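You operate a simulated robot arm through the tools that you are given. There is no shell and no other tool. Be economical: measure what you need, move in short steps, check, and stop when the job is done.

You are at the controls of a simulated robot arm. One attempt, no reset.

## Task
Set right what has fallen over on the small table. At the end: the orange apricot jam jar stands on top of the green wiping block; the clear juice bottle stands where the yellow steel packer stood; the purple currant juice carton, which lies on its side on the small table, stands upright there; the green apple juice carton, which lies on its side on the small table, stands upright there; the yellow steel packer stands where the orange apricot jam jar stood; whatever was shut is shut again. Leave all else as you found it, and nothing knocked over.

It is judged by the outcome, as a careful person would: the job done as asked, and still so three seconds after it is handed in. It fails if anything else is knocked over, pushed out of place, dropped, spilled or broken.

## Robot
A 5-joint arm with a two-finger parallel gripper, fixed in place. Base frame: the origin is at the foot of the arm, x ahead of it, y to its left, z up; the work surface is at about z = 0. Units: m, degrees, N and s.
With the tool pointing down near the work surface it reaches from about 0.26 to 0.6 m from the base axis. Its first joint turns from -66.0 to 66.0 degrees. The tool tilts only in the upright plane through the base axis and itself; it spins freely about its own axis. Payload 1.57 kg.
The TCP is the grasp point between the finger pads, 0.03 m short of the fingertips. In the tool frame z runs along the fingers and y along their closing line. Largest opening 0.08 m; finger width 0.017, thickness 0.012; the body of the gripper, 0.04 by 0.082 m, starts 0.08 m behind the TCP.
Orientation is told as [roll, pitch, yaw] about the base's x, y, z axes, in that order, counted from this pose: with the fingers straight down and closing along the base's y, the tool's x points along the base's -x, its y along +y and its z along -z.

## Interface
- The arm moves only by the tool nudge_tool. Its argument "increments" is a list of rows, each a list of 7 numbers: the shift along the tool's x, y, z in m, then the turn, a rotation vector about the tool's x, y, z in degrees, then the finger opening in m, from 0 to 0.08. In form: [[tx, ty, tz, wx, wy, wz, claw], ...]. A call has 1 to 10 rows; each row shifts and turns the commanded pose from where the row before left it, along the tool's axes as they then stand. A row lasts 0.2 s, in which the tool goes at most 0.05 m and 8.6 degrees; a call with a longer step from one row to the next is refused whole, and so is a gripper value outside its range. A pose out of reach is approached as far as the arm can. The call stops where the force on the tool passes 40 N (or 10 N more than at its start, if that is more) or the arm is blocked; 0.2 s more then pass. The fingers move at their own pace (about 0.153 m/s each) and stop on an object; they squeeze with about 26 N. The grip force told is the motor's: it shows also when the fingers shut on nothing. Time passes only in rows, and 0.2 s behind the last, so rows that do not move let the fingers close. It gives the time, the measured TCP pose, the force on the tool (base axes), the opening and the grip force at its end, in the units of the frame above (readings bear some noise).
- Cameras (640 x 400 px; columns grow to the right, rows downward): "scene" is fixed at [0.0165, 0.3896, 0.5085]; the picture's right is [-0.88, -0.47, 0.00], its down [-0.33, 0.62, -0.71] and it looks along [0.33, -0.63, -0.70] (base axes); focal length 244 px, centre (320, 200). "wrist" rides on the gripper at [0.072, -0.007, -0.122] in the tool frame; the picture's right is [0.09, 1.00, 0.00], its down [-0.84, 0.08, -0.54] and it looks along [-0.54, 0.05, 0.84] (tool axes); focal length 238 px, centre (320, 200). There is no depth. A picture from a camera that has moved, and an enlarged one, comes with that camera's place and axes in the base frame and with its lens.
- snapshot(camera): a new picture of that camera. The clock stands still meanwhile.
- inspect(camera, box): a new picture of the part [left, top, right, bottom] of that camera's present view, enlarged. The clock stands still meanwhile.
- close_job(): hands the job in; it is judged then, once.

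Go step by step. Nothing tells you positions but the pictures and the camera data: compare them with the known pose of the tool, close in by small moves and look again before you grip or let go. The budget is 120 turns and 64 pictures, counting those below and the enlarged ones. Unless the task says otherwise, let go and move clear before handing in, and close with one line.

The tools are called after "Request:" as name(argument=value, ...) on one line, values as JSON. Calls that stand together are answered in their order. nudge_tool: Moves the arm, as the interface text tells. Its arguments: {"type":"object","properties":{"increments":{"type":"array","items":{"type":"array","items":{"type":"number"}}}},"required":["increments"]} The other tools are called the same way: snapshot (camera) takes a picture; inspect (camera, box) takes an enlarged picture of a part of a camera's view; close_job () hands the job in.

At the start:

```text
time: 0.0
ee_pos: [0.3576, 0.0467, 0.2927]
tool_rot: [0.0, 0.1, 0.1]
wrist_force: [-0.2, 0.0, -0.2]
grip_width: 0.0801
grip_force: 0.0
```

scene: 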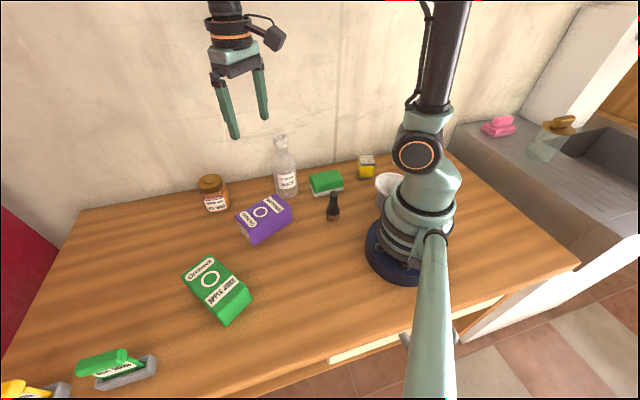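
wrist: 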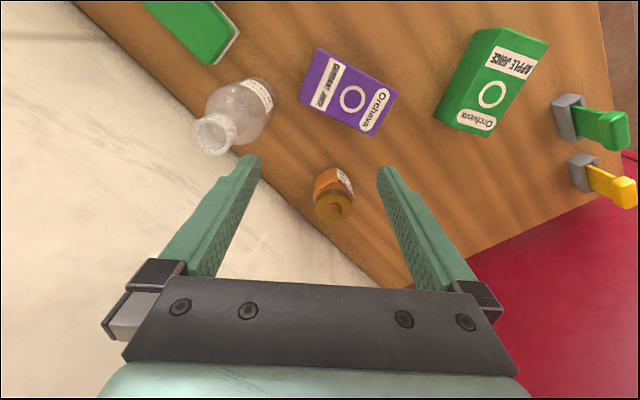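

I see jars, cartons and a sponge on the table, plus a small yellow item by the sponge and two levers at the left edge. I'll look closer before moving anything.

Request:
inspect(camera="scene", box=[180, 120, 420, 270])

Request:
inspect(camera="scene", box=[0, 240, 256, 400])

Request:
inspect(camera="scene", box=[320, 80, 640, 400])

```text
2.67 times, centred on (300, 195) of scene
camera zoom: at [0.0165, 0.3896, 0.5085], right [-0.88, -0.47, 0.0], down [-0.33, 0.62, -0.71], along [0.33, -0.63, -0.7], focal length 651 px, centre (373, 213)
```

zoom: 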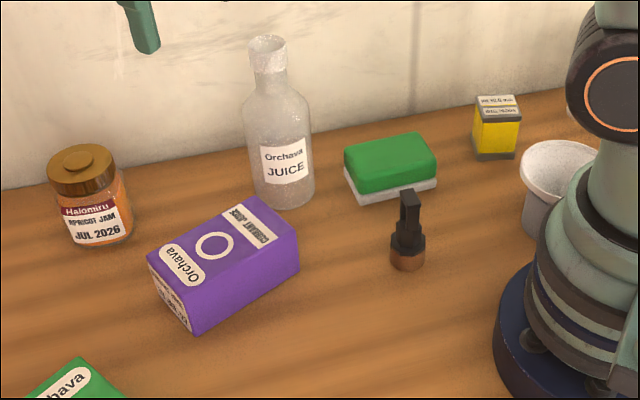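

```text
2.50 times, centred on (128, 320) of scene
camera zoom: at [0.0165, 0.3896, 0.5085], right [-0.88, -0.47, 0.0], down [-0.33, 0.62, -0.71], along [0.33, -0.63, -0.7], focal length 611 px, centre (800, -100)
```

zoom: 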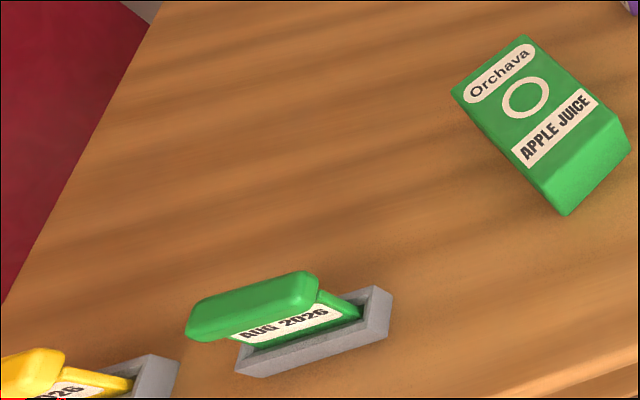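

```text
1.25 times, centred on (480, 240) of scene
camera zoom: at [0.0165, 0.3896, 0.5085], right [-0.88, -0.47, 0.0], down [-0.33, 0.62, -0.71], along [0.33, -0.63, -0.7], focal length 305 px, centre (120, 150)
```

zoom: 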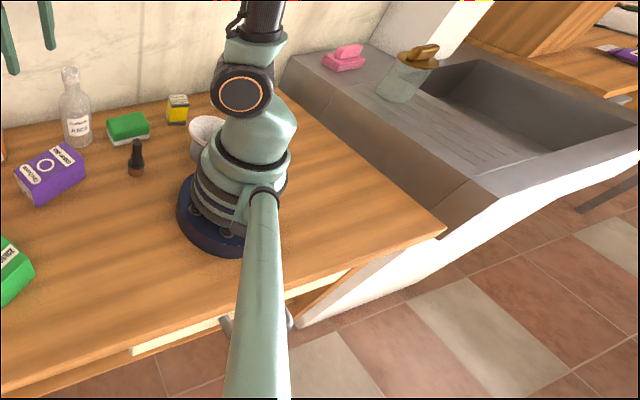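

Need a closer look at the yellow item and labels.

Request:
inspect(camera="scene", box=[320, 145, 400, 195])

Request:
inspect(camera="wrist", box=[180, 20, 420, 240])

```text
8.00 times, centred on (360, 170) of scene
camera zoom: at [0.0165, 0.3896, 0.5085], right [-0.88, -0.47, 0.0], down [-0.33, 0.62, -0.71], along [0.33, -0.63, -0.7], focal length 1954 px, centre (0, 440)
```

zoom: 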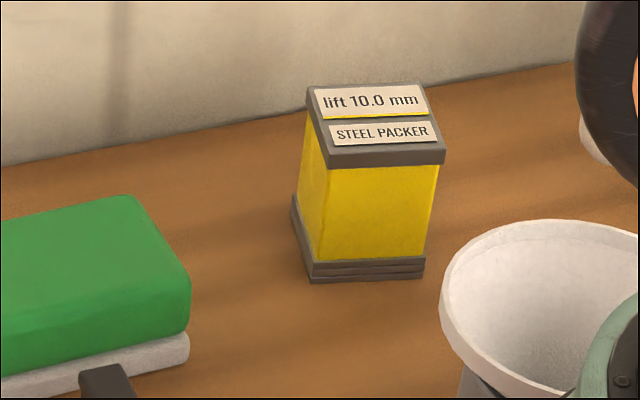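

```text
1.82 times, centred on (300, 130) of wrist
camera zoom: at [0.2851, 0.042, 0.4139], right [-0.09, 1.0, 0.0], down [0.84, 0.08, 0.54], along [0.54, 0.05, -0.84], focal length 433 px, centre (356, 327)
```

zoom: 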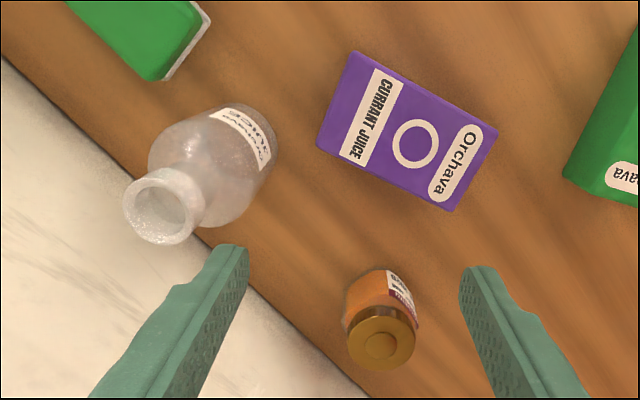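

The yellow box is the steel packer (about (0.178,-0.234)). I place the jar near (0.507,0.089), the bottle near (0.363,-0.051) and the sponge near (0.253,-0.103). First I move over the jar and look.

Request:
nudge_tool(increments=[[-0.0374, 0.0106, 0.0257, 0, 0, 0, 0.08], [-0.0374, 0.0106, 0.0257, 0, 0, 0, 0.08], [-0.0374, 0.0106, 0.0257, 0, 0, 0, 0.08], [-0.0374, 0.0106, 0.0257, 0, 0, 0, 0.08]])

Request:
snapshot(camera="wrist")

```text
time: 1.0
ee_pos: [0.5078, 0.0905, 0.1865]
tool_rot: [0.0, 0.0, 0.0]
wrist_force: [0.4, -0.1, 0.3]
grip_width: 0.0799
grip_force: 0.0
```

```text
56 pictures are left
camera wrist: at [0.4365, 0.0839, 0.3076], right [-0.09, 1.0, 0.0], down [0.84, 0.08, 0.54], along [0.54, 0.05, -0.84], focal length 238 px, centre (320, 200)
```

wrist: 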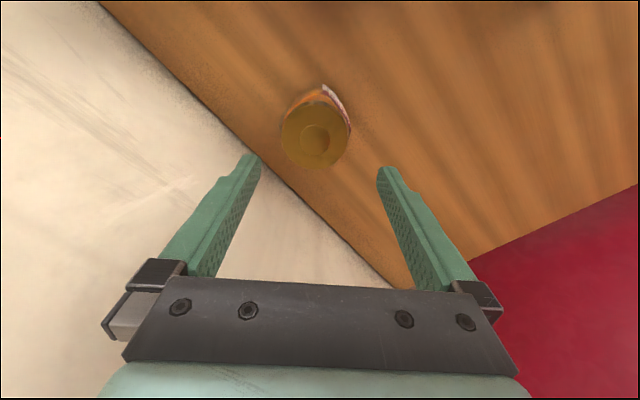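

Jar lid centre is about (0.507, 0.0855), diameter about 0.066. I'll shift y by -5 mm and descend to the jar's body, then close.

Request:
nudge_tool(increments=[[0, -0.005, 0.03, 0, 0, 0, 0.08], [0, 0, 0.03, 0, 0, 0, 0.08], [0, 0, 0.025, 0, 0, 0, 0.08], [0, 0, 0.025, 0, 0, 0, 0.08], [0, 0, 0.022, 0, 0, 0, 0.08]])

Request:
snapshot(camera="wrist")

```text
time: 2.2
ee_pos: [0.5058, 0.0862, 0.0566]
tool_rot: [0.0, 0.1, 0.1]
wrist_force: [0.1, 0.7, 0.0]
grip_width: 0.0799
grip_force: 0.0
```

```text
55 pictures are left
camera wrist: at [0.4338, 0.0796, 0.1772], right [-0.09, 1.0, 0.0], down [0.84, 0.08, 0.54], along [0.54, 0.05, -0.84], focal length 238 px, centre (320, 200)
```

wrist: 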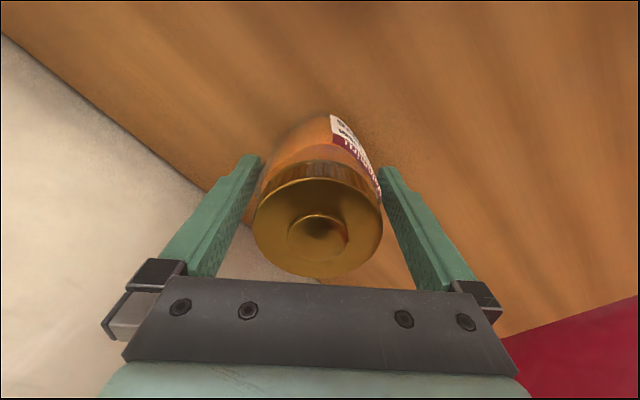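

The jar sits centred between the fingers. Closing.

Request:
nudge_tool(increments=[[-0.003, 0, 0, 0, 0, 0, 0.05], [0, 0, 0, 0, 0, 0, 0.05]])

```text
time: 2.8
ee_pos: [0.5088, 0.0855, 0.057]
tool_rot: [0.0, 0.1, 0.0]
wrist_force: [-0.4, -0.4, -0.2]
grip_width: 0.0672
grip_force: 26.3
```

Gripped (0.067 m wide). I lift it high and then take a look towards the sponge.

Request:
nudge_tool(increments=[[0, 0, -0.02, 0, 0, 0, 0.05], [0, 0, -0.045, 0, 0, 0, 0.05], [0, 0, -0.048, 0, 0, 0, 0.05], [0, 0, -0.048, 0, 0, 0, 0.05], [0, 0, -0.048, 0, 0, 0, 0.05], [0.045, -0.02, 0, 0, 0, 0, 0.05], [0.045, -0.02, 0, 0, 0, 0, 0.05], [0.045, -0.02, 0, 0, 0, 0, 0.05]])

Request:
snapshot(camera="wrist")

Request:
snapshot(camera="scene")

```text
time: 4.6
ee_pos: [0.3725, 0.0289, 0.266]
tool_rot: [0.1, -0.1, 0.1]
wrist_force: [-0.2, -0.7, 0.1]
grip_width: 0.05
grip_force: 0.1
```

```text
54 pictures are left
camera wrist: at [0.3011, 0.0225, 0.3879], right [-0.09, 1.0, 0.0], down [0.84, 0.08, 0.54], along [0.54, 0.05, -0.84], focal length 238 px, centre (320, 200)
```

wrist: 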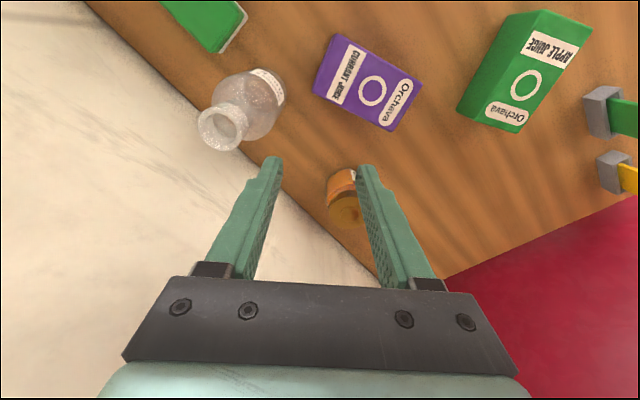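

```text
53 pictures are left
```

scene: 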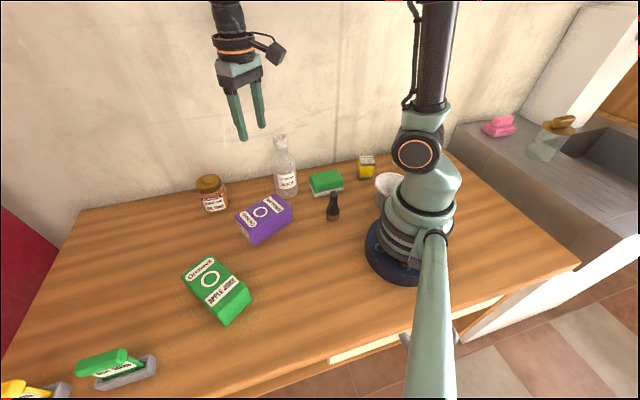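

The jar slipped out of the grip on the lift and still stands at its spot. Let me check it closely before regripping lower.

Request:
inspect(camera="scene", box=[180, 160, 260, 220])

Request:
nudge_tool(increments=[[-0.045, 0.02, 0, 0, 0, 0, 0.08], [-0.045, 0.02, 0, 0, 0, 0, 0.08], [-0.045, 0.02, 0, 0, 0, 0, 0.08], [0, 0, 0.04, 0, 0, 0, 0.08], [0, 0, 0.04, 0, 0, 0, 0.08], [0, 0, 0, 0, 0, 0, 0.08]])

Request:
snapshot(camera="wrist")

```text
6.67 times, centred on (220, 190) of scene
camera zoom: at [0.0165, 0.3897, 0.5085], right [-0.88, -0.47, 0.0], down [-0.33, 0.62, -0.71], along [0.33, -0.63, -0.7], focal length 1628 px, centre (987, 267)
```

zoom: 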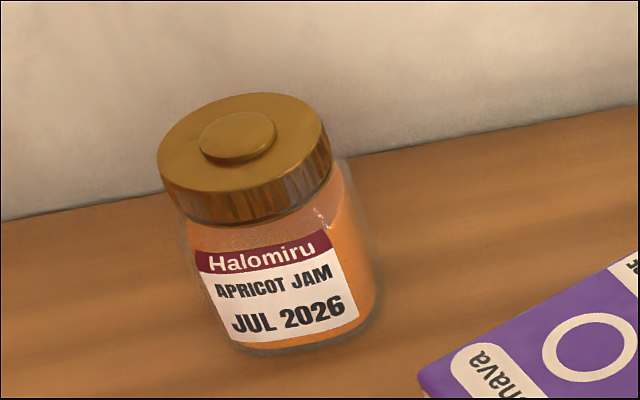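

```text
time: 6.0
ee_pos: [0.5102, 0.0829, 0.1851]
tool_rot: [0.0, 0.0, 0.1]
wrist_force: [1.5, 0.0, -0.6]
grip_width: 0.0801
grip_force: 0.1
```

```text
51 pictures are left
camera wrist: at [0.4391, 0.0765, 0.3058], right [-0.09, 1.0, 0.0], down [0.84, 0.08, 0.54], along [0.54, 0.05, -0.84], focal length 238 px, centre (320, 200)
```

wrist: 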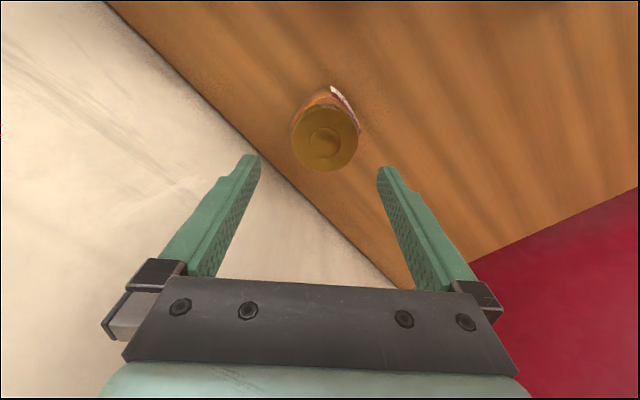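

The jar stands intact. I regrip lower (TCP about 0.042), squeeze fully and lift a few mm to read its weight.

Request:
nudge_tool(increments=[[0, 0.004, 0.03, 0, 0, 0, 0.08], [0, 0, 0.03, 0, 0, 0, 0.08], [0, 0, 0.03, 0, 0, 0, 0.08], [0, 0, 0.03, 0, 0, 0, 0.08], [0, 0, 0.023, 0, 0, 0, 0.08], [0, 0, 0, 0, 0, 0, 0.0], [0, 0, 0, 0, 0, 0, 0.0], [0, 0, 0, 0, 0, 0, 0.0]])

Request:
nudge_tool(increments=[[0, 0, -0.005, 0, 0, 0, 0], [0, 0, -0.005, 0, 0, 0, 0], [0, 0, 0, 0, 0, 0, 0]])

Request:
snapshot(camera="wrist")

```text
time: 7.8
ee_pos: [0.5109, 0.0902, 0.0445]
tool_rot: [0.0, 0.1, 0.0]
wrist_force: [-2.2, -1.1, 5.0]
grip_width: 0.0676
grip_force: 26.0
```

```text
time: 8.6
ee_pos: [0.5105, 0.0892, 0.0537]
tool_rot: [0.0, 0.0, -0.1]
wrist_force: [0.5, 0.0, -4.4]
grip_width: 0.0674
grip_force: 25.9
```

```text
50 pictures are left
camera wrist: at [0.4383, 0.0842, 0.1749], right [-0.09, 1.0, 0.0], down [0.84, 0.08, 0.54], along [0.54, 0.05, -0.84], focal length 238 px, centre (320, 200)
```

wrist: 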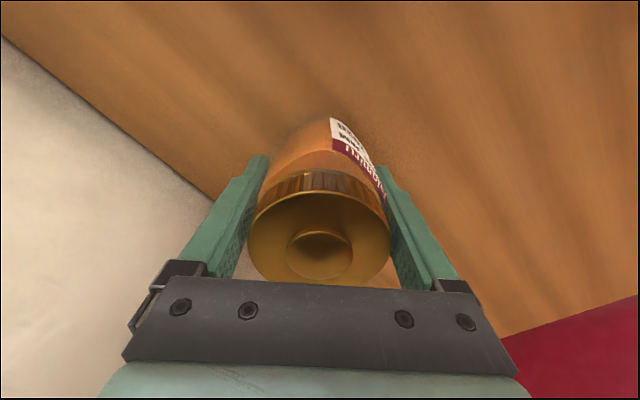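

It is held this time (weight about 4.4 N). I lift slowly.

Request:
nudge_tool(increments=[[0, 0, -0.01, 0, 0, 0, 0], [0, 0, -0.015, 0, 0, 0, 0], [0, 0, -0.02, 0, 0, 0, 0], [0, 0, -0.02, 0, 0, 0, 0], [0, 0, -0.02, 0, 0, 0, 0], [0, 0, 0, 0, 0, 0, 0]])

Request:
snapshot(camera="wrist")

```text
time: 10.0
ee_pos: [0.5106, 0.0888, 0.1403]
tool_rot: [0.1, 0.0, 0.0]
wrist_force: [-0.1, 0.0, -3.9]
grip_width: 0.0672
grip_force: 26.0
```

```text
49 pictures are left
camera wrist: at [0.4384, 0.0834, 0.2606], right [-0.09, 1.0, 0.0], down [0.84, 0.08, 0.54], along [0.54, 0.05, -0.84], focal length 238 px, centre (320, 200)
```

wrist: 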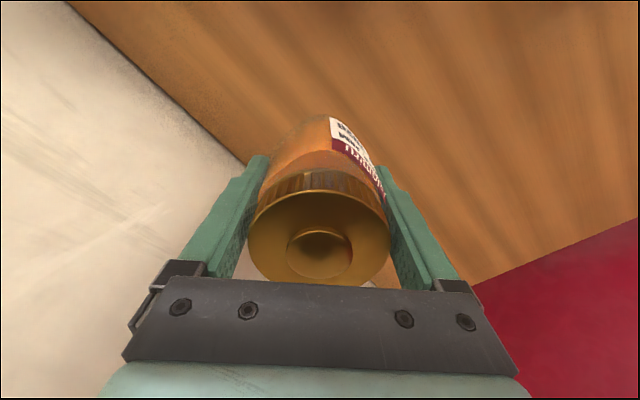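

Holding steady. The sponge centre is about (0.267,-0.127). I raise to clear the bottle and travel over.

Request:
nudge_tool(increments=[[0, 0, -0.02, 0, 0, 0, 0], [0, 0, -0.03, 0, 0, 0, 0], [0, 0, -0.03, 0, 0, 0, 0], [0, 0, -0.03, 0, 0, 0, 0], [0, 0, -0.02, 0, 0, 0, 0], [0.024, -0.018, 0, 0, 0, 0, 0], [0.027, -0.02, 0, 0, 0, 0, 0], [0.027, -0.02, 0, 0, 0, 0, 0], [0.02, -0.015, 0, 0, 0, 0, 0]])

Request:
nudge_tool(increments=[[0.025, -0.025, 0, 0, 0, 0, 0], [0.03, -0.03, 0, 0, 0, 0, 0], [0.03, -0.03, 0, 0, 0, 0, 0], [0.03, -0.03, 0, 0, 0, 0, 0], [0.02, -0.018, 0, 0, 0, 0, 0], [0.01, -0.01, 0, 0, 0, 0, 0], [0, 0, 0, 0, 0, 0, 0]])

Request:
snapshot(camera="wrist")

Request:
snapshot(camera="scene")

```text
time: 12.0
ee_pos: [0.4129, 0.0162, 0.2704]
tool_rot: [0.0, 0.0, 0.1]
wrist_force: [-0.1, 0.2, -3.9]
grip_width: 0.0676
grip_force: 26.2
```

```text
time: 13.6
ee_pos: [0.2657, -0.1264, 0.2695]
tool_rot: [0.0, 0.0, 0.0]
wrist_force: [-0.5, -0.2, -3.7]
grip_width: 0.0673
grip_force: 26.1
```

```text
48 pictures are left
camera wrist: at [0.1948, -0.1325, 0.3908], right [-0.09, 1.0, 0.0], down [0.84, 0.08, 0.54], along [0.54, 0.05, -0.84], focal length 238 px, centre (320, 200)
```

wrist: 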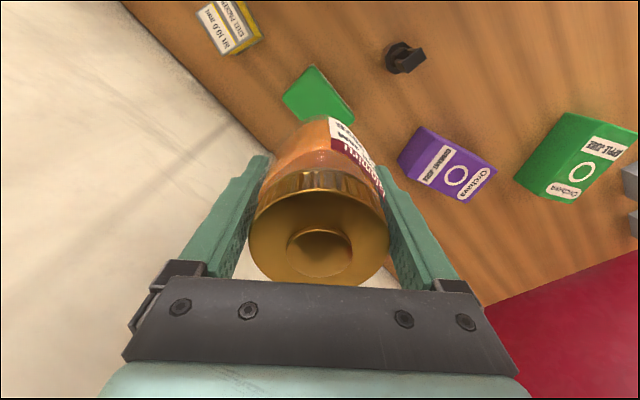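

```text
47 pictures are left
```

scene: 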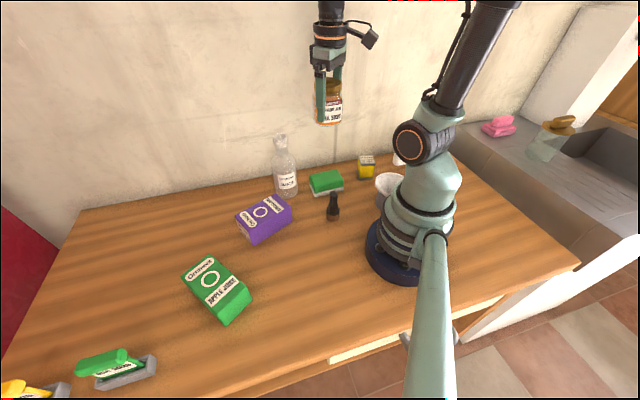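

Sponge centre confirmed about (0.269,-0.129). I descend in stages, slowing near contact.

Request:
nudge_tool(increments=[[-0.003, -0.0025, 0.02, 0, 0, 0, 0], [0, 0, 0.03, 0, 0, 0, 0], [0, 0, 0.03, 0, 0, 0, 0], [0, 0, 0.03, 0, 0, 0, 0], [0, 0, 0.025, 0, 0, 0, 0], [0, 0, 0.02, 0, 0, 0, 0], [0, 0, 0, 0, 0, 0, 0]])

Request:
inspect(camera="scene", box=[260, 110, 420, 230])

```text
time: 15.2
ee_pos: [0.2676, -0.129, 0.1135]
tool_rot: [0.0, 0.1, 0.0]
wrist_force: [-0.4, 0.4, -5.2]
grip_width: 0.067
grip_force: 25.2
```

```text
3.33 times, centred on (340, 170) of scene
camera zoom: at [0.0165, 0.3896, 0.5085], right [-0.88, -0.47, 0.0], down [-0.33, 0.62, -0.71], along [0.33, -0.63, -0.7], focal length 814 px, centre (253, 300)
```

zoom: 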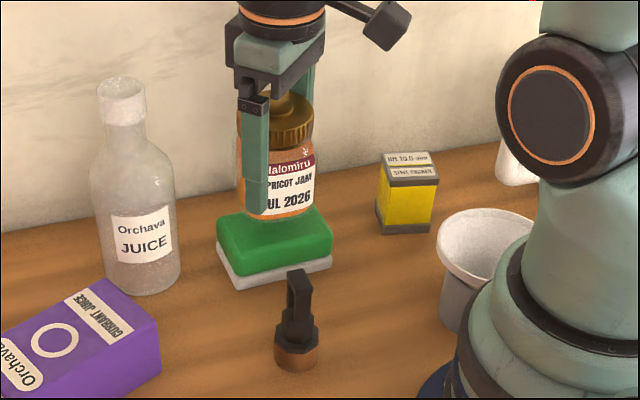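

Jar is a little above the sponge, aligned. Fine descent.

Request:
nudge_tool(increments=[[0, 0, 0.006, 0, 0, 0, 0], [0, 0, 0.006, 0, 0, 0, 0], [0, 0, 0.005, 0, 0, 0, 0], [0, 0, 0.004, 0, 0, 0, 0], [0, 0, 0, 0, 0, 0, 0]])

Request:
inspect(camera="scene", box=[260, 110, 420, 230])

```text
time: 16.4
ee_pos: [0.2682, -0.129, 0.0952]
tool_rot: [0.0, 0.0, 0.0]
wrist_force: [0.5, 0.6, -4.3]
grip_width: 0.0672
grip_force: 26.2
```

```text
3.33 times, centred on (340, 170) of scene
camera zoom: at [0.0165, 0.3896, 0.5085], right [-0.88, -0.47, 0.0], down [-0.33, 0.62, -0.71], along [0.33, -0.63, -0.7], focal length 814 px, centre (253, 300)
```

zoom: 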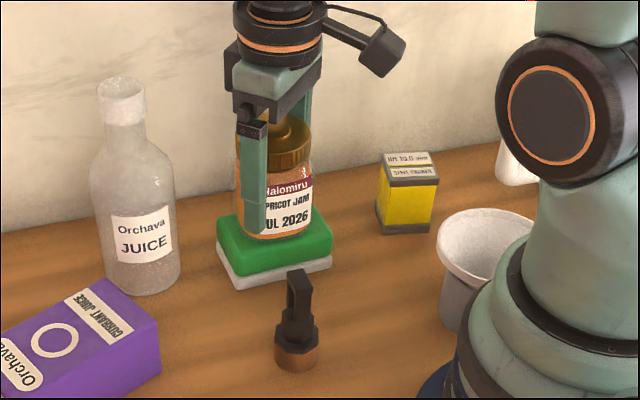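

Request:
nudge_tool(increments=[[0, 0, 0.003, 0, 0, 0, 0], [0, 0, 0.003, 0, 0, 0, 0], [0, 0, 0.003, 0, 0, 0, 0]])

Request:
nudge_tool(increments=[[0, 0, 0.002, 0, 0, 0, 0], [0, 0, 0.002, 0, 0, 0, 0]])

```text
time: 17.2
ee_pos: [0.2698, -0.1289, 0.0841]
tool_rot: [-0.2, -0.3, -0.1]
wrist_force: [3.2, -0.7, 16.6]
grip_width: 0.0663
grip_force: 26.0
```

```text
time: 17.8
ee_pos: [0.269, -0.1292, 0.0798]
tool_rot: [0.1, 0.2, 0.1]
wrist_force: [-2.4, -1.5, 16.4]
grip_width: 0.0661
grip_force: 26.3
```

Contact made (upward force). I ease up slightly, release and look.

Request:
nudge_tool(increments=[[0, 0, -0.002, 0, 0, 0, 0], [0, 0, 0, 0, 0, 0, 0.072], [0, 0, 0, 0, 0, 0, 0.08], [0, 0, 0, 0, 0, 0, 0.08]])

Request:
inspect(camera="scene", box=[260, 110, 420, 230])

Request:
snapshot(camera="wrist")

```text
time: 18.8
ee_pos: [0.2699, -0.1291, 0.0807]
tool_rot: [0.0, 0.1, 0.0]
wrist_force: [0.4, 0.3, 0.1]
grip_width: 0.0797
grip_force: 0.0
```

```text
3.33 times, centred on (340, 170) of scene
camera zoom: at [0.0165, 0.3896, 0.5085], right [-0.88, -0.47, 0.0], down [-0.33, 0.62, -0.71], along [0.33, -0.63, -0.7], focal length 814 px, centre (253, 300)
```

zoom: 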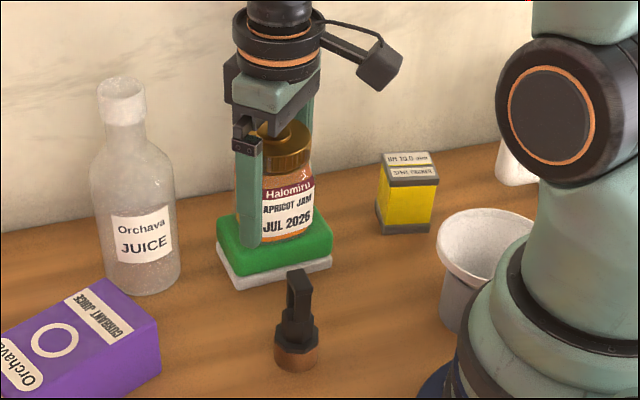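

```text
43 pictures are left
camera wrist: at [0.1982, -0.1349, 0.2027], right [-0.09, 1.0, 0.0], down [0.84, 0.08, 0.54], along [0.54, 0.05, -0.84], focal length 238 px, centre (320, 200)
```

wrist: 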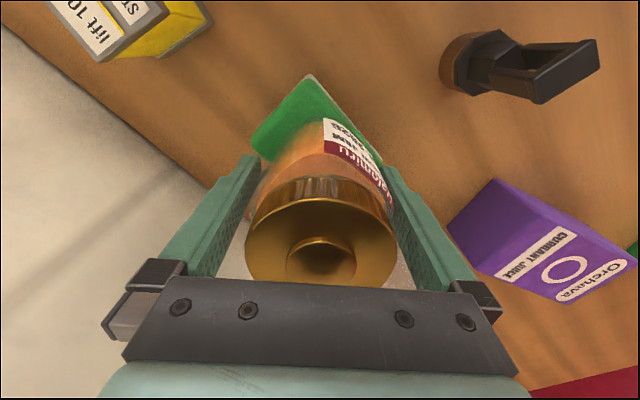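

The jar stands centred on the sponge. I rise, travel over the packer and look.

Request:
nudge_tool(increments=[[0, 0, -0.01, 0, 0, 0, 0.08], [0, 0, -0.03, 0, 0, 0, 0.08], [0, 0, -0.04, 0, 0, 0, 0.08], [0, 0, -0.05, 0, 0, 0, 0.08], [0.021, -0.025, -0.01, 0, 0, 0, 0.08], [0.021, -0.025, 0, 0, 0, 0, 0.08], [0.021, -0.025, 0, 0, 0, 0, 0.08], [0.021, -0.025, 0, 0, 0, 0, 0.08]])

Request:
nudge_tool(increments=[[0, 0, 0, 0, 0, 8, 0.08], [0, 0, 0, 0, 0, 8, 0.08], [0, 0, 0, 0, 0, 8, 0.08], [0, 0, 0, 0, 0, 8, 0.08], [0, 0, 0, 0, 0, 8, 0.08], [0, 0, 0, 0, 0, 8, 0.08], [0, 0, 0, 0, 0, 7, 0.08], [0, 0, 0, 0, 0, 0, 0.08]])

Request:
snapshot(camera="wrist")

Request:
inspect(camera="scene", box=[240, 90, 440, 240])

```text
time: 20.6
ee_pos: [0.1844, -0.2302, 0.2221]
tool_rot: [0.0, -0.1, 0.0]
wrist_force: [0.0, 1.0, -0.1]
grip_width: 0.0799
grip_force: 0.0
```

```text
time: 22.4
ee_pos: [0.1841, -0.2288, 0.2227]
tool_rot: [0.0, 0.1, -55.0]
wrist_force: [-0.3, 0.4, 1.0]
grip_width: 0.0799
grip_force: 0.0
```

```text
42 pictures are left
camera wrist: at [0.1391, -0.173, 0.3434], right [0.76, 0.65, 0.0], down [0.54, -0.64, 0.54], along [0.35, -0.41, -0.84], focal length 238 px, centre (320, 200)
```

wrist: 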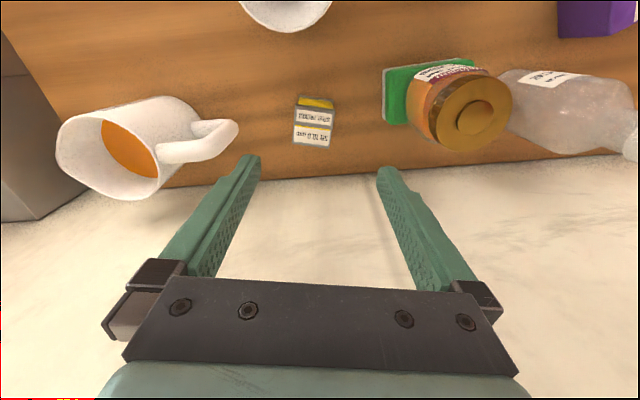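

```text
2.67 times, centred on (340, 165) of scene
camera zoom: at [0.0165, 0.3896, 0.5085], right [-0.88, -0.47, 0.0], down [-0.33, 0.62, -0.71], along [0.33, -0.63, -0.7], focal length 651 px, centre (267, 293)
```

zoom: 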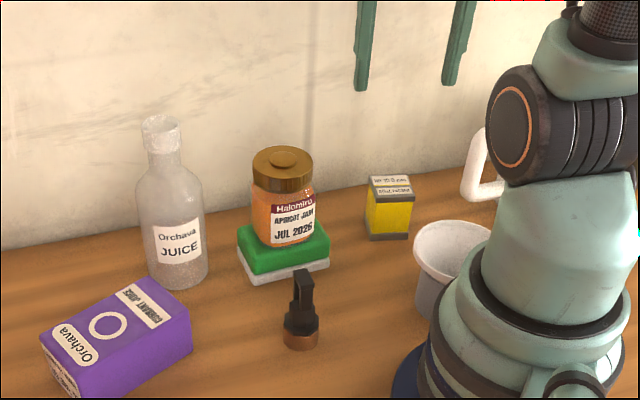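

The packer's top is about 0.045 square, centred near (0.184,-0.237). A mug of tea stands to its left, its handle about 0.09 away. I descend part-way and re-check.

Request:
nudge_tool(increments=[[-0.006, -0.005, 0.02, 0, 0, 0, 0.08], [0, 0, 0.04, 0, 0, 0, 0.08], [0, 0, 0.04, 0, 0, 0, 0.08], [0, 0, 0.02, 0, 0, 0, 0.08], [0, 0, 0, 0, 0, 0, 0.08]])

Request:
snapshot(camera="wrist")

```text
time: 23.6
ee_pos: [0.1848, -0.2364, 0.1022]
tool_rot: [0.1, 0.1, -55.1]
wrist_force: [0.4, -0.7, 0.1]
grip_width: 0.08
grip_force: 0.0
```

```text
40 pictures are left
camera wrist: at [0.1384, -0.1811, 0.2218], right [0.76, 0.65, 0.0], down [0.54, -0.64, 0.54], along [0.35, -0.41, -0.84], focal length 238 px, centre (320, 200)
```

wrist: 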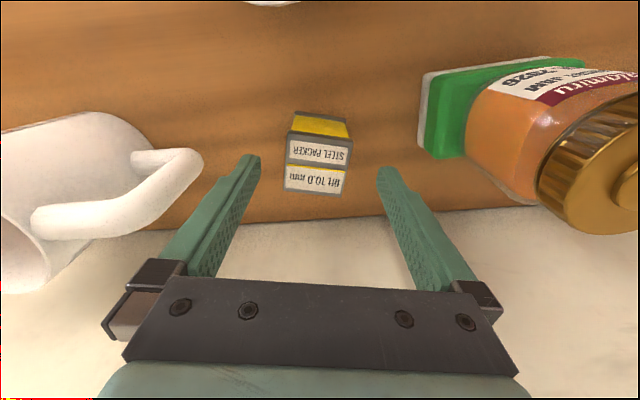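

Well aligned. I descend onto the packer and close.

Request:
nudge_tool(increments=[[-0.002, 0, 0.02, 0, 0, 0, 0.08], [0, 0, 0.02, 0, 0, 0, 0.08], [0, 0, 0.015, 0, 0, 0, 0.08], [0, 0, 0.008, 0, 0, 0, 0.08], [0, 0, 0, 0, 0, 0, 0], [0, 0, 0, 0, 0, 0, 0], [0, 0, 0, 0, 0, 0, 0]])

Request:
nudge_tool(increments=[[0, 0, -0.004, 0, 0, 0, 0], [0, 0, -0.004, 0, 0, 0, 0], [0, 0, 0, 0, 0, 0, 0]])

Request:
snapshot(camera="wrist")

```text
time: 25.2
ee_pos: [0.1863, -0.2377, 0.0396]
tool_rot: [0.0, -0.1, -55.0]
wrist_force: [-0.2, -0.1, 0.2]
grip_width: 0.0448
grip_force: 25.8
```

```text
time: 26.0
ee_pos: [0.1852, -0.2387, 0.0478]
tool_rot: [0.0, -0.1, -55.0]
wrist_force: [0.2, 0.5, -1.5]
grip_width: 0.0446
grip_force: 26.1
```

```text
39 pictures are left
camera wrist: at [0.1391, -0.1828, 0.1685], right [0.76, 0.65, 0.0], down [0.54, -0.64, 0.54], along [0.35, -0.41, -0.84], focal length 238 px, centre (320, 200)
```

wrist: 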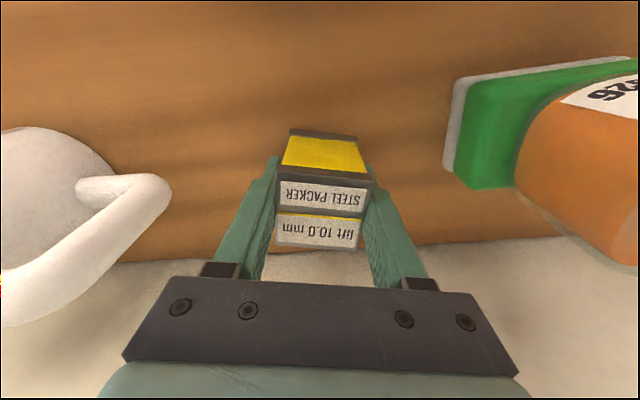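

Gripped; I lift a bit more and check that the whole packer (with its base plates) comes along.

Request:
nudge_tool(increments=[[0, 0, -0.01, 0, 0, 0, 0], [0, 0, -0.02, 0, 0, 0, 0], [0, 0, -0.02, 0, 0, 0, 0], [0, 0, -0.02, 0, 0, 0, 0], [0, 0, 0, 0, 0, 0, 0]])

Request:
inspect(camera="scene", box=[280, 80, 440, 200])

```text
time: 27.2
ee_pos: [0.1849, -0.2388, 0.1179]
tool_rot: [0.1, 0.0, -55.0]
wrist_force: [-0.2, -0.6, -0.9]
grip_width: 0.0446
grip_force: 26.0
```

```text
3.33 times, centred on (360, 140) of scene
camera zoom: at [0.0165, 0.3896, 0.5085], right [-0.88, -0.47, 0.0], down [-0.33, 0.62, -0.71], along [0.33, -0.63, -0.7], focal length 814 px, centre (187, 400)
```

zoom: 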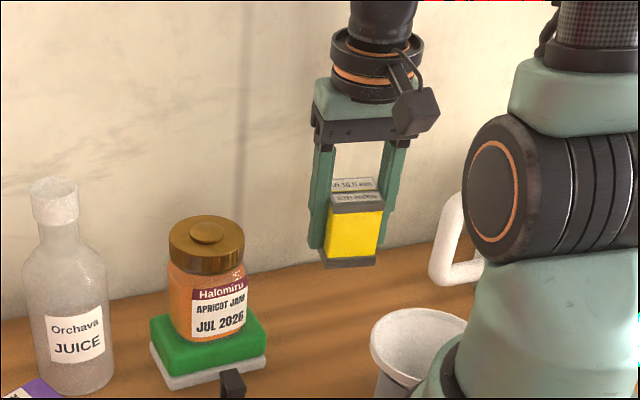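

The whole packer is lifted. I raise it above bottle height and carry it to the jar's old place (0.508,0.087).

Request:
nudge_tool(increments=[[0, 0, -0.03, 0, 0, 0, 0], [0, 0, -0.04, 0, 0, 0, 0], [0, 0, -0.04, 0, 0, 0, 0], [0, 0, -0.04, 0, 0, 0, 0]])

Request:
nudge_tool(increments=[[0.007, 0.035, 0, 0, 0, 0, 0], [0.008, 0.046, 0, 0, 0, 0, 0], [0.008, 0.046, 0, 0, 0, 0, 0], [0.008, 0.046, 0, 0, 0, 0, 0], [0.008, 0.046, 0, 0, 0, 0, 0], [0.008, 0.046, 0, 0, 0, 0, 0], [0.008, 0.046, 0, 0, 0, 0, 0], [0.008, 0.046, 0, 0, 0, 0, 0], [0.008, 0.046, 0, 0, 0, 0, 0], [0.008, 0.046, 0, 0, 0, 0, 0]])

Request:
snapshot(camera="wrist")

```text
time: 28.2
ee_pos: [0.1865, -0.2414, 0.2638]
tool_rot: [0.0, 0.0, -55.0]
wrist_force: [-0.2, 0.2, -1.9]
grip_width: 0.0448
grip_force: 26.4
```

```text
time: 30.4
ee_pos: [0.5078, 0.0856, 0.269]
tool_rot: [-0.1, 0.0, -55.0]
wrist_force: [-0.2, -1.4, -1.3]
grip_width: 0.0445
grip_force: 25.5
```

```text
37 pictures are left
camera wrist: at [0.4624, 0.1415, 0.3902], right [0.76, 0.65, 0.0], down [0.54, -0.64, 0.54], along [0.35, -0.41, -0.84], focal length 238 px, centre (320, 200)
```

wrist: 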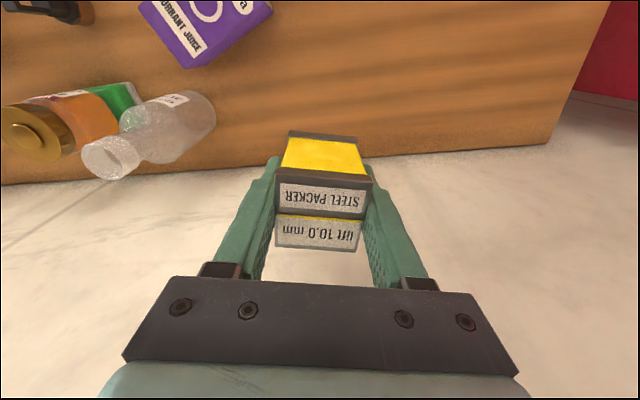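

At the jar's old place. Descending.

Request:
nudge_tool(increments=[[0, 0, 0.04, 0, 0, 0, 0], [0, 0, 0.045, 0, 0, 0, 0], [0, 0, 0.045, 0, 0, 0, 0], [0, 0, 0.04, 0, 0, 0, 0], [0, 0, 0.03, 0, 0, 0, 0], [0, 0, 0.015, 0, 0, 0, 0], [0, 0, 0.006, 0, 0, 0, 0], [0, 0, 0, 0, 0, 0, 0]])

```text
time: 32.2
ee_pos: [0.5093, 0.0817, 0.0469]
tool_rot: [0.0, 0.0, -55.0]
wrist_force: [-0.3, 0.1, -0.3]
grip_width: 0.0447
grip_force: 25.7
```

Request:
nudge_tool(increments=[[0.0035, 0.0012, 0, 0, 0, 0, 0], [0, 0, 0.003, 0, 0, 0, 0], [0, 0, 0.002, 0, 0, 0, 0], [0, 0, 0, 0, 0, 0, 0]])

Request:
nudge_tool(increments=[[0, 0, 0.002, 0, 0, 0, 0], [0, 0, 0, 0, 0, 0, 0]])

```text
time: 33.2
ee_pos: [0.5069, 0.0868, 0.0417]
tool_rot: [-0.1, 0.0, -55.0]
wrist_force: [0.5, 0.3, -1.6]
grip_width: 0.0447
grip_force: 26.1
```

```text
time: 33.8
ee_pos: [0.5067, 0.0869, 0.039]
tool_rot: [0.0, -0.1, -55.0]
wrist_force: [-1.4, 0.6, 1.1]
grip_width: 0.0447
grip_force: 26.3
```

Touching the table. Release, rise and look.

Request:
nudge_tool(increments=[[0, 0, 0, 0, 0, 0, 0.055], [0, 0, 0, 0, 0, 0, 0.08], [0, 0, 0, 0, 0, 0, 0.08], [0, 0, -0.02, 0, 0, 0, 0.08], [0, 0, -0.04, 0, 0, 0, 0.08], [0, 0, -0.05, 0, 0, 0, 0.08], [0, 0, -0.05, 0, 0, 0, 0.08], [0, 0, -0.05, 0, 0, 0, 0.08]])

Request:
snapshot(camera="wrist")

```text
time: 35.6
ee_pos: [0.5056, 0.0849, 0.2459]
tool_rot: [-0.1, -0.1, -55.0]
wrist_force: [0.6, -0.1, 0.9]
grip_width: 0.0801
grip_force: 0.0
```

```text
36 pictures are left
camera wrist: at [0.4587, 0.141, 0.3671], right [0.76, 0.65, 0.0], down [0.54, -0.64, 0.54], along [0.35, -0.41, -0.84], focal length 238 px, centre (320, 200)
```

wrist: 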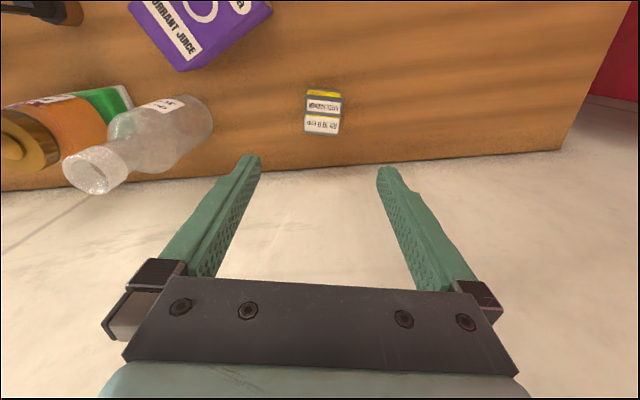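

The packer stands in the jar's old place. Next is the bottle: go above it and view its neck.

Request:
nudge_tool(increments=[[-0.006, -0.039, -0.005, 0, 0, 0, 0.08], [-0.006, -0.039, -0.005, 0, 0, 0, 0.08], [-0.006, -0.039, -0.005, 0, 0, 0, 0.08], [-0.006, -0.039, -0.005, 0, 0, 0, 0.08], [-0.006, -0.039, -0.005, 0, 0, 0, 0.08], [0, 0, 0, 0, 0, 0, 0.08]])

Request:
snapshot(camera="wrist")

Request:
inspect(camera="scene", box=[240, 100, 360, 220])

```text
time: 37.0
ee_pos: [0.3633, -0.0516, 0.2729]
tool_rot: [0.0, 0.0, -55.0]
wrist_force: [-0.4, -0.2, -0.2]
grip_width: 0.0802
grip_force: 0.0
```

```text
35 pictures are left
camera wrist: at [0.3166, 0.005, 0.3932], right [0.76, 0.65, 0.0], down [0.54, -0.64, 0.54], along [0.35, -0.41, -0.84], focal length 238 px, centre (320, 200)
```

wrist: 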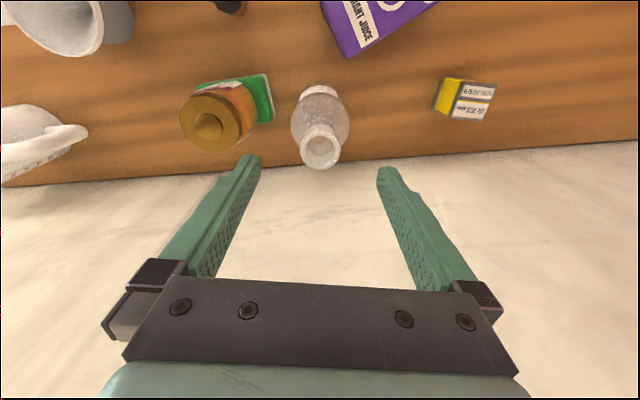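

```text
3.33 times, centred on (300, 160) of scene
camera zoom: at [0.0165, 0.3896, 0.5085], right [-0.88, -0.47, 0.0], down [-0.33, 0.62, -0.71], along [0.33, -0.63, -0.7], focal length 814 px, centre (387, 333)
```

zoom: 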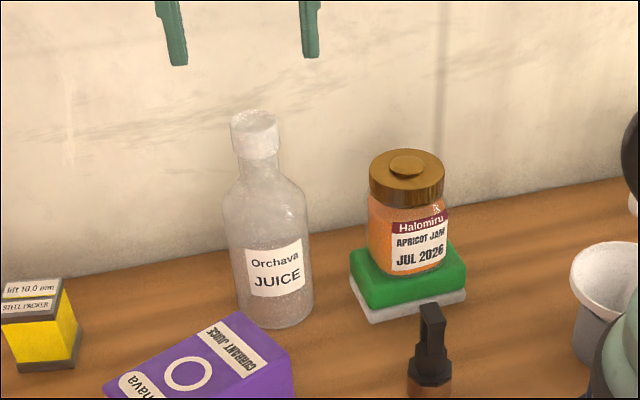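

Mouth is about (0.367,-0.054). I descend to the neck and check.

Request:
nudge_tool(increments=[[-0.005, 0.0015, 0.02, 0, 0, 0, 0.08], [0, 0, 0.03, 0, 0, 0, 0.08], [0, 0, 0.025, 0, 0, 0, 0.08], [0, 0, 0.02, 0, 0, 0, 0.08], [0, 0, 0, 0, 0, 0, 0.08]])

Request:
snapshot(camera="wrist")

Request:
inspect(camera="scene", box=[240, 100, 360, 220])

```text
time: 38.2
ee_pos: [0.3687, -0.0526, 0.179]
tool_rot: [0.1, 0.0, -55.0]
wrist_force: [-0.6, 0.3, -0.1]
grip_width: 0.0802
grip_force: 0.1
```

```text
33 pictures are left
camera wrist: at [0.3223, 0.003, 0.2992], right [0.76, 0.65, 0.0], down [0.54, -0.64, 0.54], along [0.35, -0.41, -0.84], focal length 238 px, centre (320, 200)
```

wrist: 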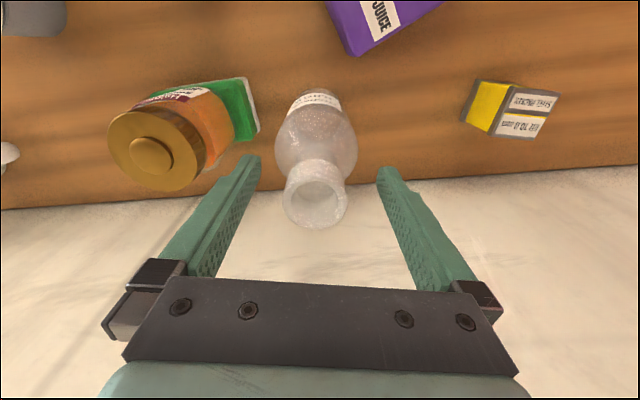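

```text
3.33 times, centred on (300, 160) of scene
camera zoom: at [0.0165, 0.3896, 0.5085], right [-0.88, -0.47, 0.0], down [-0.33, 0.62, -0.71], along [0.33, -0.63, -0.7], focal length 814 px, centre (387, 333)
```

zoom: 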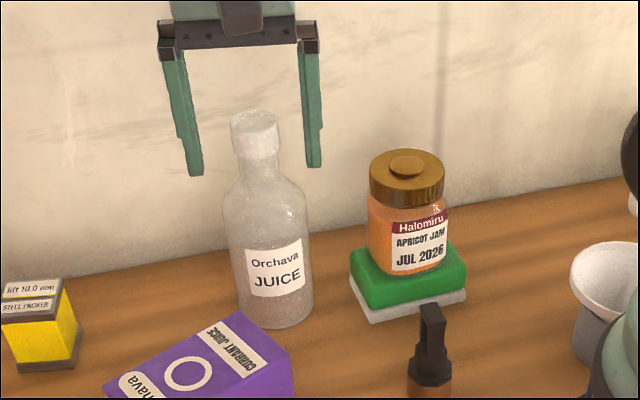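

Aligned with the neck. I drop 5 mm, close, and test-lift slowly.

Request:
nudge_tool(increments=[[-0.001, 0.001, 0.005, 0, 0, 0, 0.08], [0, 0, 0, 0, 0, 0, 0.05], [0, 0, 0, 0, 0, 0, 0], [0, 0, 0, 0, 0, 0, 0], [0, 0, 0, 0, 0, 0, 0]])

Request:
nudge_tool(increments=[[0, 0, -0.003, 0, 0, 0, 0], [0, 0, -0.004, 0, 0, 0, 0], [0, 0, -0.005, 0, 0, 0, 0], [0, 0, 0, 0, 0, 0, 0]])

Request:
inspect(camera="scene", box=[240, 100, 360, 220])

```text
time: 39.4
ee_pos: [0.3703, -0.0544, 0.175]
tool_rot: [-0.1, 0.0, -55.0]
wrist_force: [-0.1, -1.0, -0.1]
grip_width: 0.0316
grip_force: 26.1
```

```text
time: 40.4
ee_pos: [0.3688, -0.054, 0.1867]
tool_rot: [0.0, -0.1, -55.0]
wrist_force: [-0.1, 0.0, -0.6]
grip_width: 0.0316
grip_force: 26.3
```

```text
3.33 times, centred on (300, 160) of scene
camera zoom: at [0.0165, 0.3896, 0.5085], right [-0.88, -0.47, 0.0], down [-0.33, 0.62, -0.71], along [0.33, -0.63, -0.7], focal length 814 px, centre (387, 333)
```

zoom: 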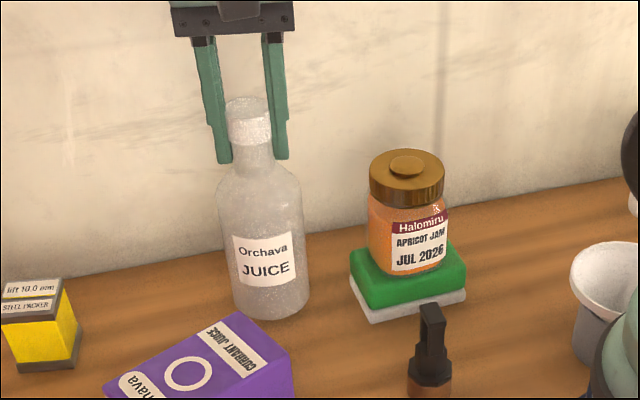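

Bottle lifted cleanly. I raise it until its base clears the jar.

Request:
nudge_tool(increments=[[0, 0, -0.015, 0, 0, 0, 0], [0, 0, -0.025, 0, 0, 0, 0], [0, 0, -0.025, 0, 0, 0, 0], [0, 0, -0.025, 0, 0, 0, 0], [0, 0, -0.025, 0, 0, 0, 0], [0, 0, -0.02, 0, 0, 0, 0], [0, 0, -0.01, 0, 0, 0, 0], [0, 0, 0, 0, 0, 0, 0]])

```text
time: 42.2
ee_pos: [0.3698, -0.0527, 0.3306]
tool_rot: [-0.1, 0.1, -55.1]
wrist_force: [0.4, 0.6, -0.3]
grip_width: 0.0315
grip_force: 26.3
```

Request:
nudge_tool(increments=[[-0.0045, -0.02, 0, 0, 0, 0, 0], [-0.006, -0.034, 0, 0, 0, 0, 0], [-0.006, -0.034, 0, 0, 0, 0, 0], [-0.006, -0.034, 0, 0, 0, 0, 0], [0, 0, 0, 0, 0, 0, 0]])

Request:
snapshot(camera="scene")

```text
time: 43.4
ee_pos: [0.2826, -0.1444, 0.3289]
tool_rot: [0.0, 0.0, -55.0]
wrist_force: [0.1, -0.8, -1.4]
grip_width: 0.0316
grip_force: 26.0
```

```text
30 pictures are left
```

scene: 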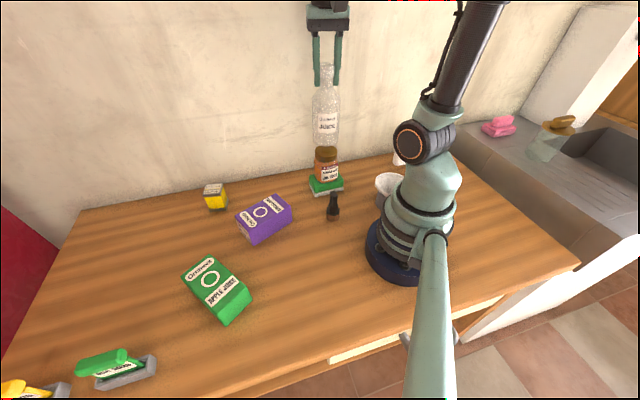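

Request:
nudge_tool(increments=[[-0.0053, -0.0333, 0, 0, 0, 0, 0], [-0.0053, -0.0333, 0, 0, 0, 0, 0], [-0.0053, -0.0333, 0, 0, 0, 0, 0], [-0.0053, -0.0333, 0, 0, 0, 0, 0], [0, 0, 0, 0, 0, 0, 0]])

Request:
snapshot(camera="wrist")

```text
time: 44.6
ee_pos: [0.1871, -0.2349, 0.3301]
tool_rot: [0.0, 0.0, -55.1]
wrist_force: [-0.4, 0.1, -0.6]
grip_width: 0.0315
grip_force: 26.5
```

```text
29 pictures are left
camera wrist: at [0.1415, -0.1791, 0.4515], right [0.76, 0.65, 0.0], down [0.54, -0.64, 0.54], along [0.35, -0.41, -0.84], focal length 238 px, centre (320, 200)
```

wrist: 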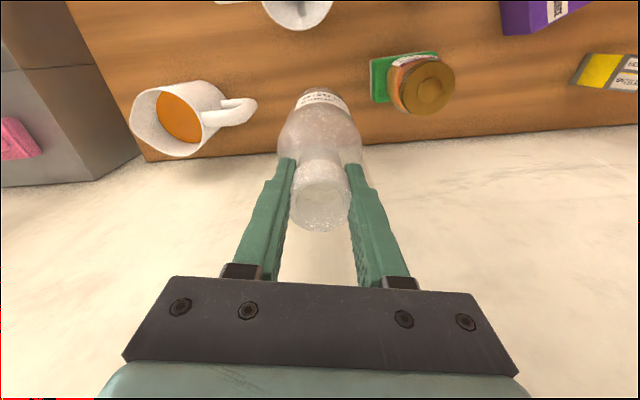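

The spot is clear of the mug and jar. Lowering the bottle.

Request:
nudge_tool(increments=[[-0.002, -0.002, 0.02, 0, 0, 0, 0], [0, 0, 0.03, 0, 0, 0, 0], [0, 0, 0.03, 0, 0, 0, 0], [0, 0, 0.03, 0, 0, 0, 0], [0, 0, 0.02, 0, 0, 0, 0], [0, 0, 0.012, 0, 0, 0, 0], [0, 0, 0.006, 0, 0, 0, 0], [0, 0, 0, 0, 0, 0, 0]])

Request:
nudge_tool(increments=[[0, 0, 0.002, 0, 0, 0, 0], [0, 0, 0.002, 0, 0, 0, 0], [0, 0, 0, 0, 0, 0, 0]])

```text
time: 46.4
ee_pos: [0.1885, -0.2366, 0.1828]
tool_rot: [0.0, 0.0, -55.0]
wrist_force: [0.9, 0.1, -0.5]
grip_width: 0.032
grip_force: 26.3
```

```text
time: 47.2
ee_pos: [0.1865, -0.2365, 0.1802]
tool_rot: [0.0, 0.0, -55.0]
wrist_force: [0.5, -0.1, 0.3]
grip_width: 0.0317
grip_force: 25.9
```

Request:
nudge_tool(increments=[[0, 0, 0.002, 0, 0, 0, 0], [0, 0, 0.002, 0, 0, 0, 0], [0, 0, 0, 0, 0, 0, 0]])

Request:
inspect(camera="scene", box=[290, 60, 450, 220])

```text
time: 48.0
ee_pos: [0.1864, -0.2369, 0.1761]
tool_rot: [0.0, 0.0, -55.1]
wrist_force: [-0.2, 0.8, -0.7]
grip_width: 0.0315
grip_force: 27.0
```

```text
2.50 times, centred on (370, 140) of scene
camera zoom: at [0.0165, 0.3896, 0.5085], right [-0.88, -0.47, 0.0], down [-0.33, 0.62, -0.71], along [0.33, -0.63, -0.7], focal length 611 px, centre (195, 350)
```

zoom: 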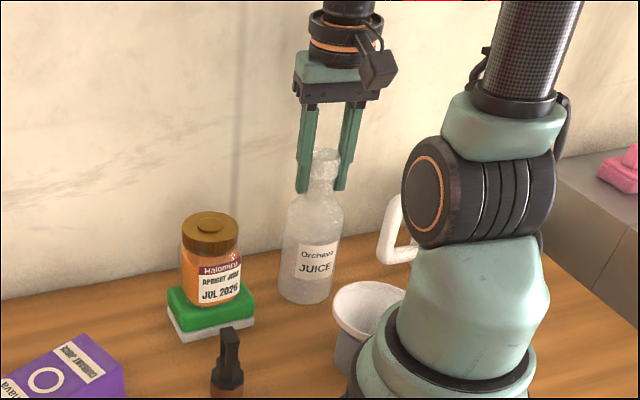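

Request:
nudge_tool(increments=[[0, 0, 0.0015, 0, 0, 0, 0], [0, 0, 0, 0, 0, 0, 0]])

Request:
nudge_tool(increments=[[0, 0, 0.0015, 0, 0, 0, 0], [0, 0, 0, 0, 0, 0, 0]])

```text
time: 48.6
ee_pos: [0.1865, -0.2373, 0.176]
tool_rot: [0.0, 0.0, -55.1]
wrist_force: [0.4, -0.9, -1.4]
grip_width: 0.0319
grip_force: 26.2
```

```text
time: 49.2
ee_pos: [0.1866, -0.2387, 0.1742]
tool_rot: [0.0, -0.2, -55.1]
wrist_force: [-3.2, 0.9, 22.0]
grip_width: 0.0316
grip_force: 25.8
```

Firm contact with the table. I ease up 1 mm, release gently, and withdraw upward.

Request:
nudge_tool(increments=[[0, 0, -0.001, 0, 0, 0, 0], [0, 0, 0, 0, 0, 0, 0.045], [0, 0, 0, 0, 0, 0, 0.07], [0, 0, 0, 0, 0, 0, 0.07], [0, 0, -0.02, 0, 0, 0, 0.07], [0, 0, -0.04, 0, 0, 0, 0.07], [0, 0, -0.045, 0, 0, 0, 0.07], [0, 0, -0.03, 0, 0, 0, 0.07]])

Request:
inspect(camera="scene", box=[290, 60, 450, 220])

```text
time: 51.0
ee_pos: [0.1881, -0.2398, 0.3083]
tool_rot: [0.1, -0.1, -55.0]
wrist_force: [1.2, 0.0, -0.1]
grip_width: 0.0699
grip_force: 0.1
```

```text
2.50 times, centred on (370, 140) of scene
camera zoom: at [0.0165, 0.3896, 0.5085], right [-0.88, -0.47, 0.0], down [-0.33, 0.62, -0.71], along [0.33, -0.63, -0.7], focal length 611 px, centre (195, 350)
```

zoom: 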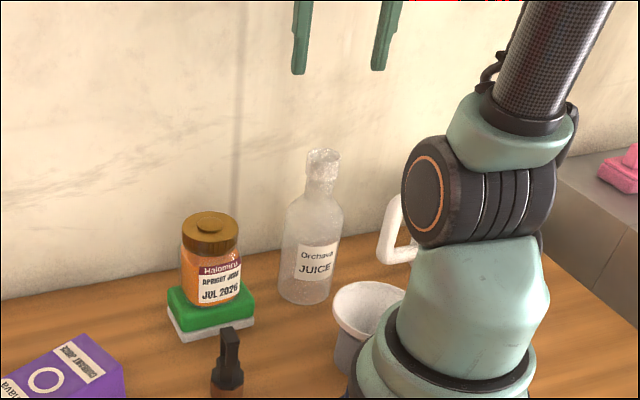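

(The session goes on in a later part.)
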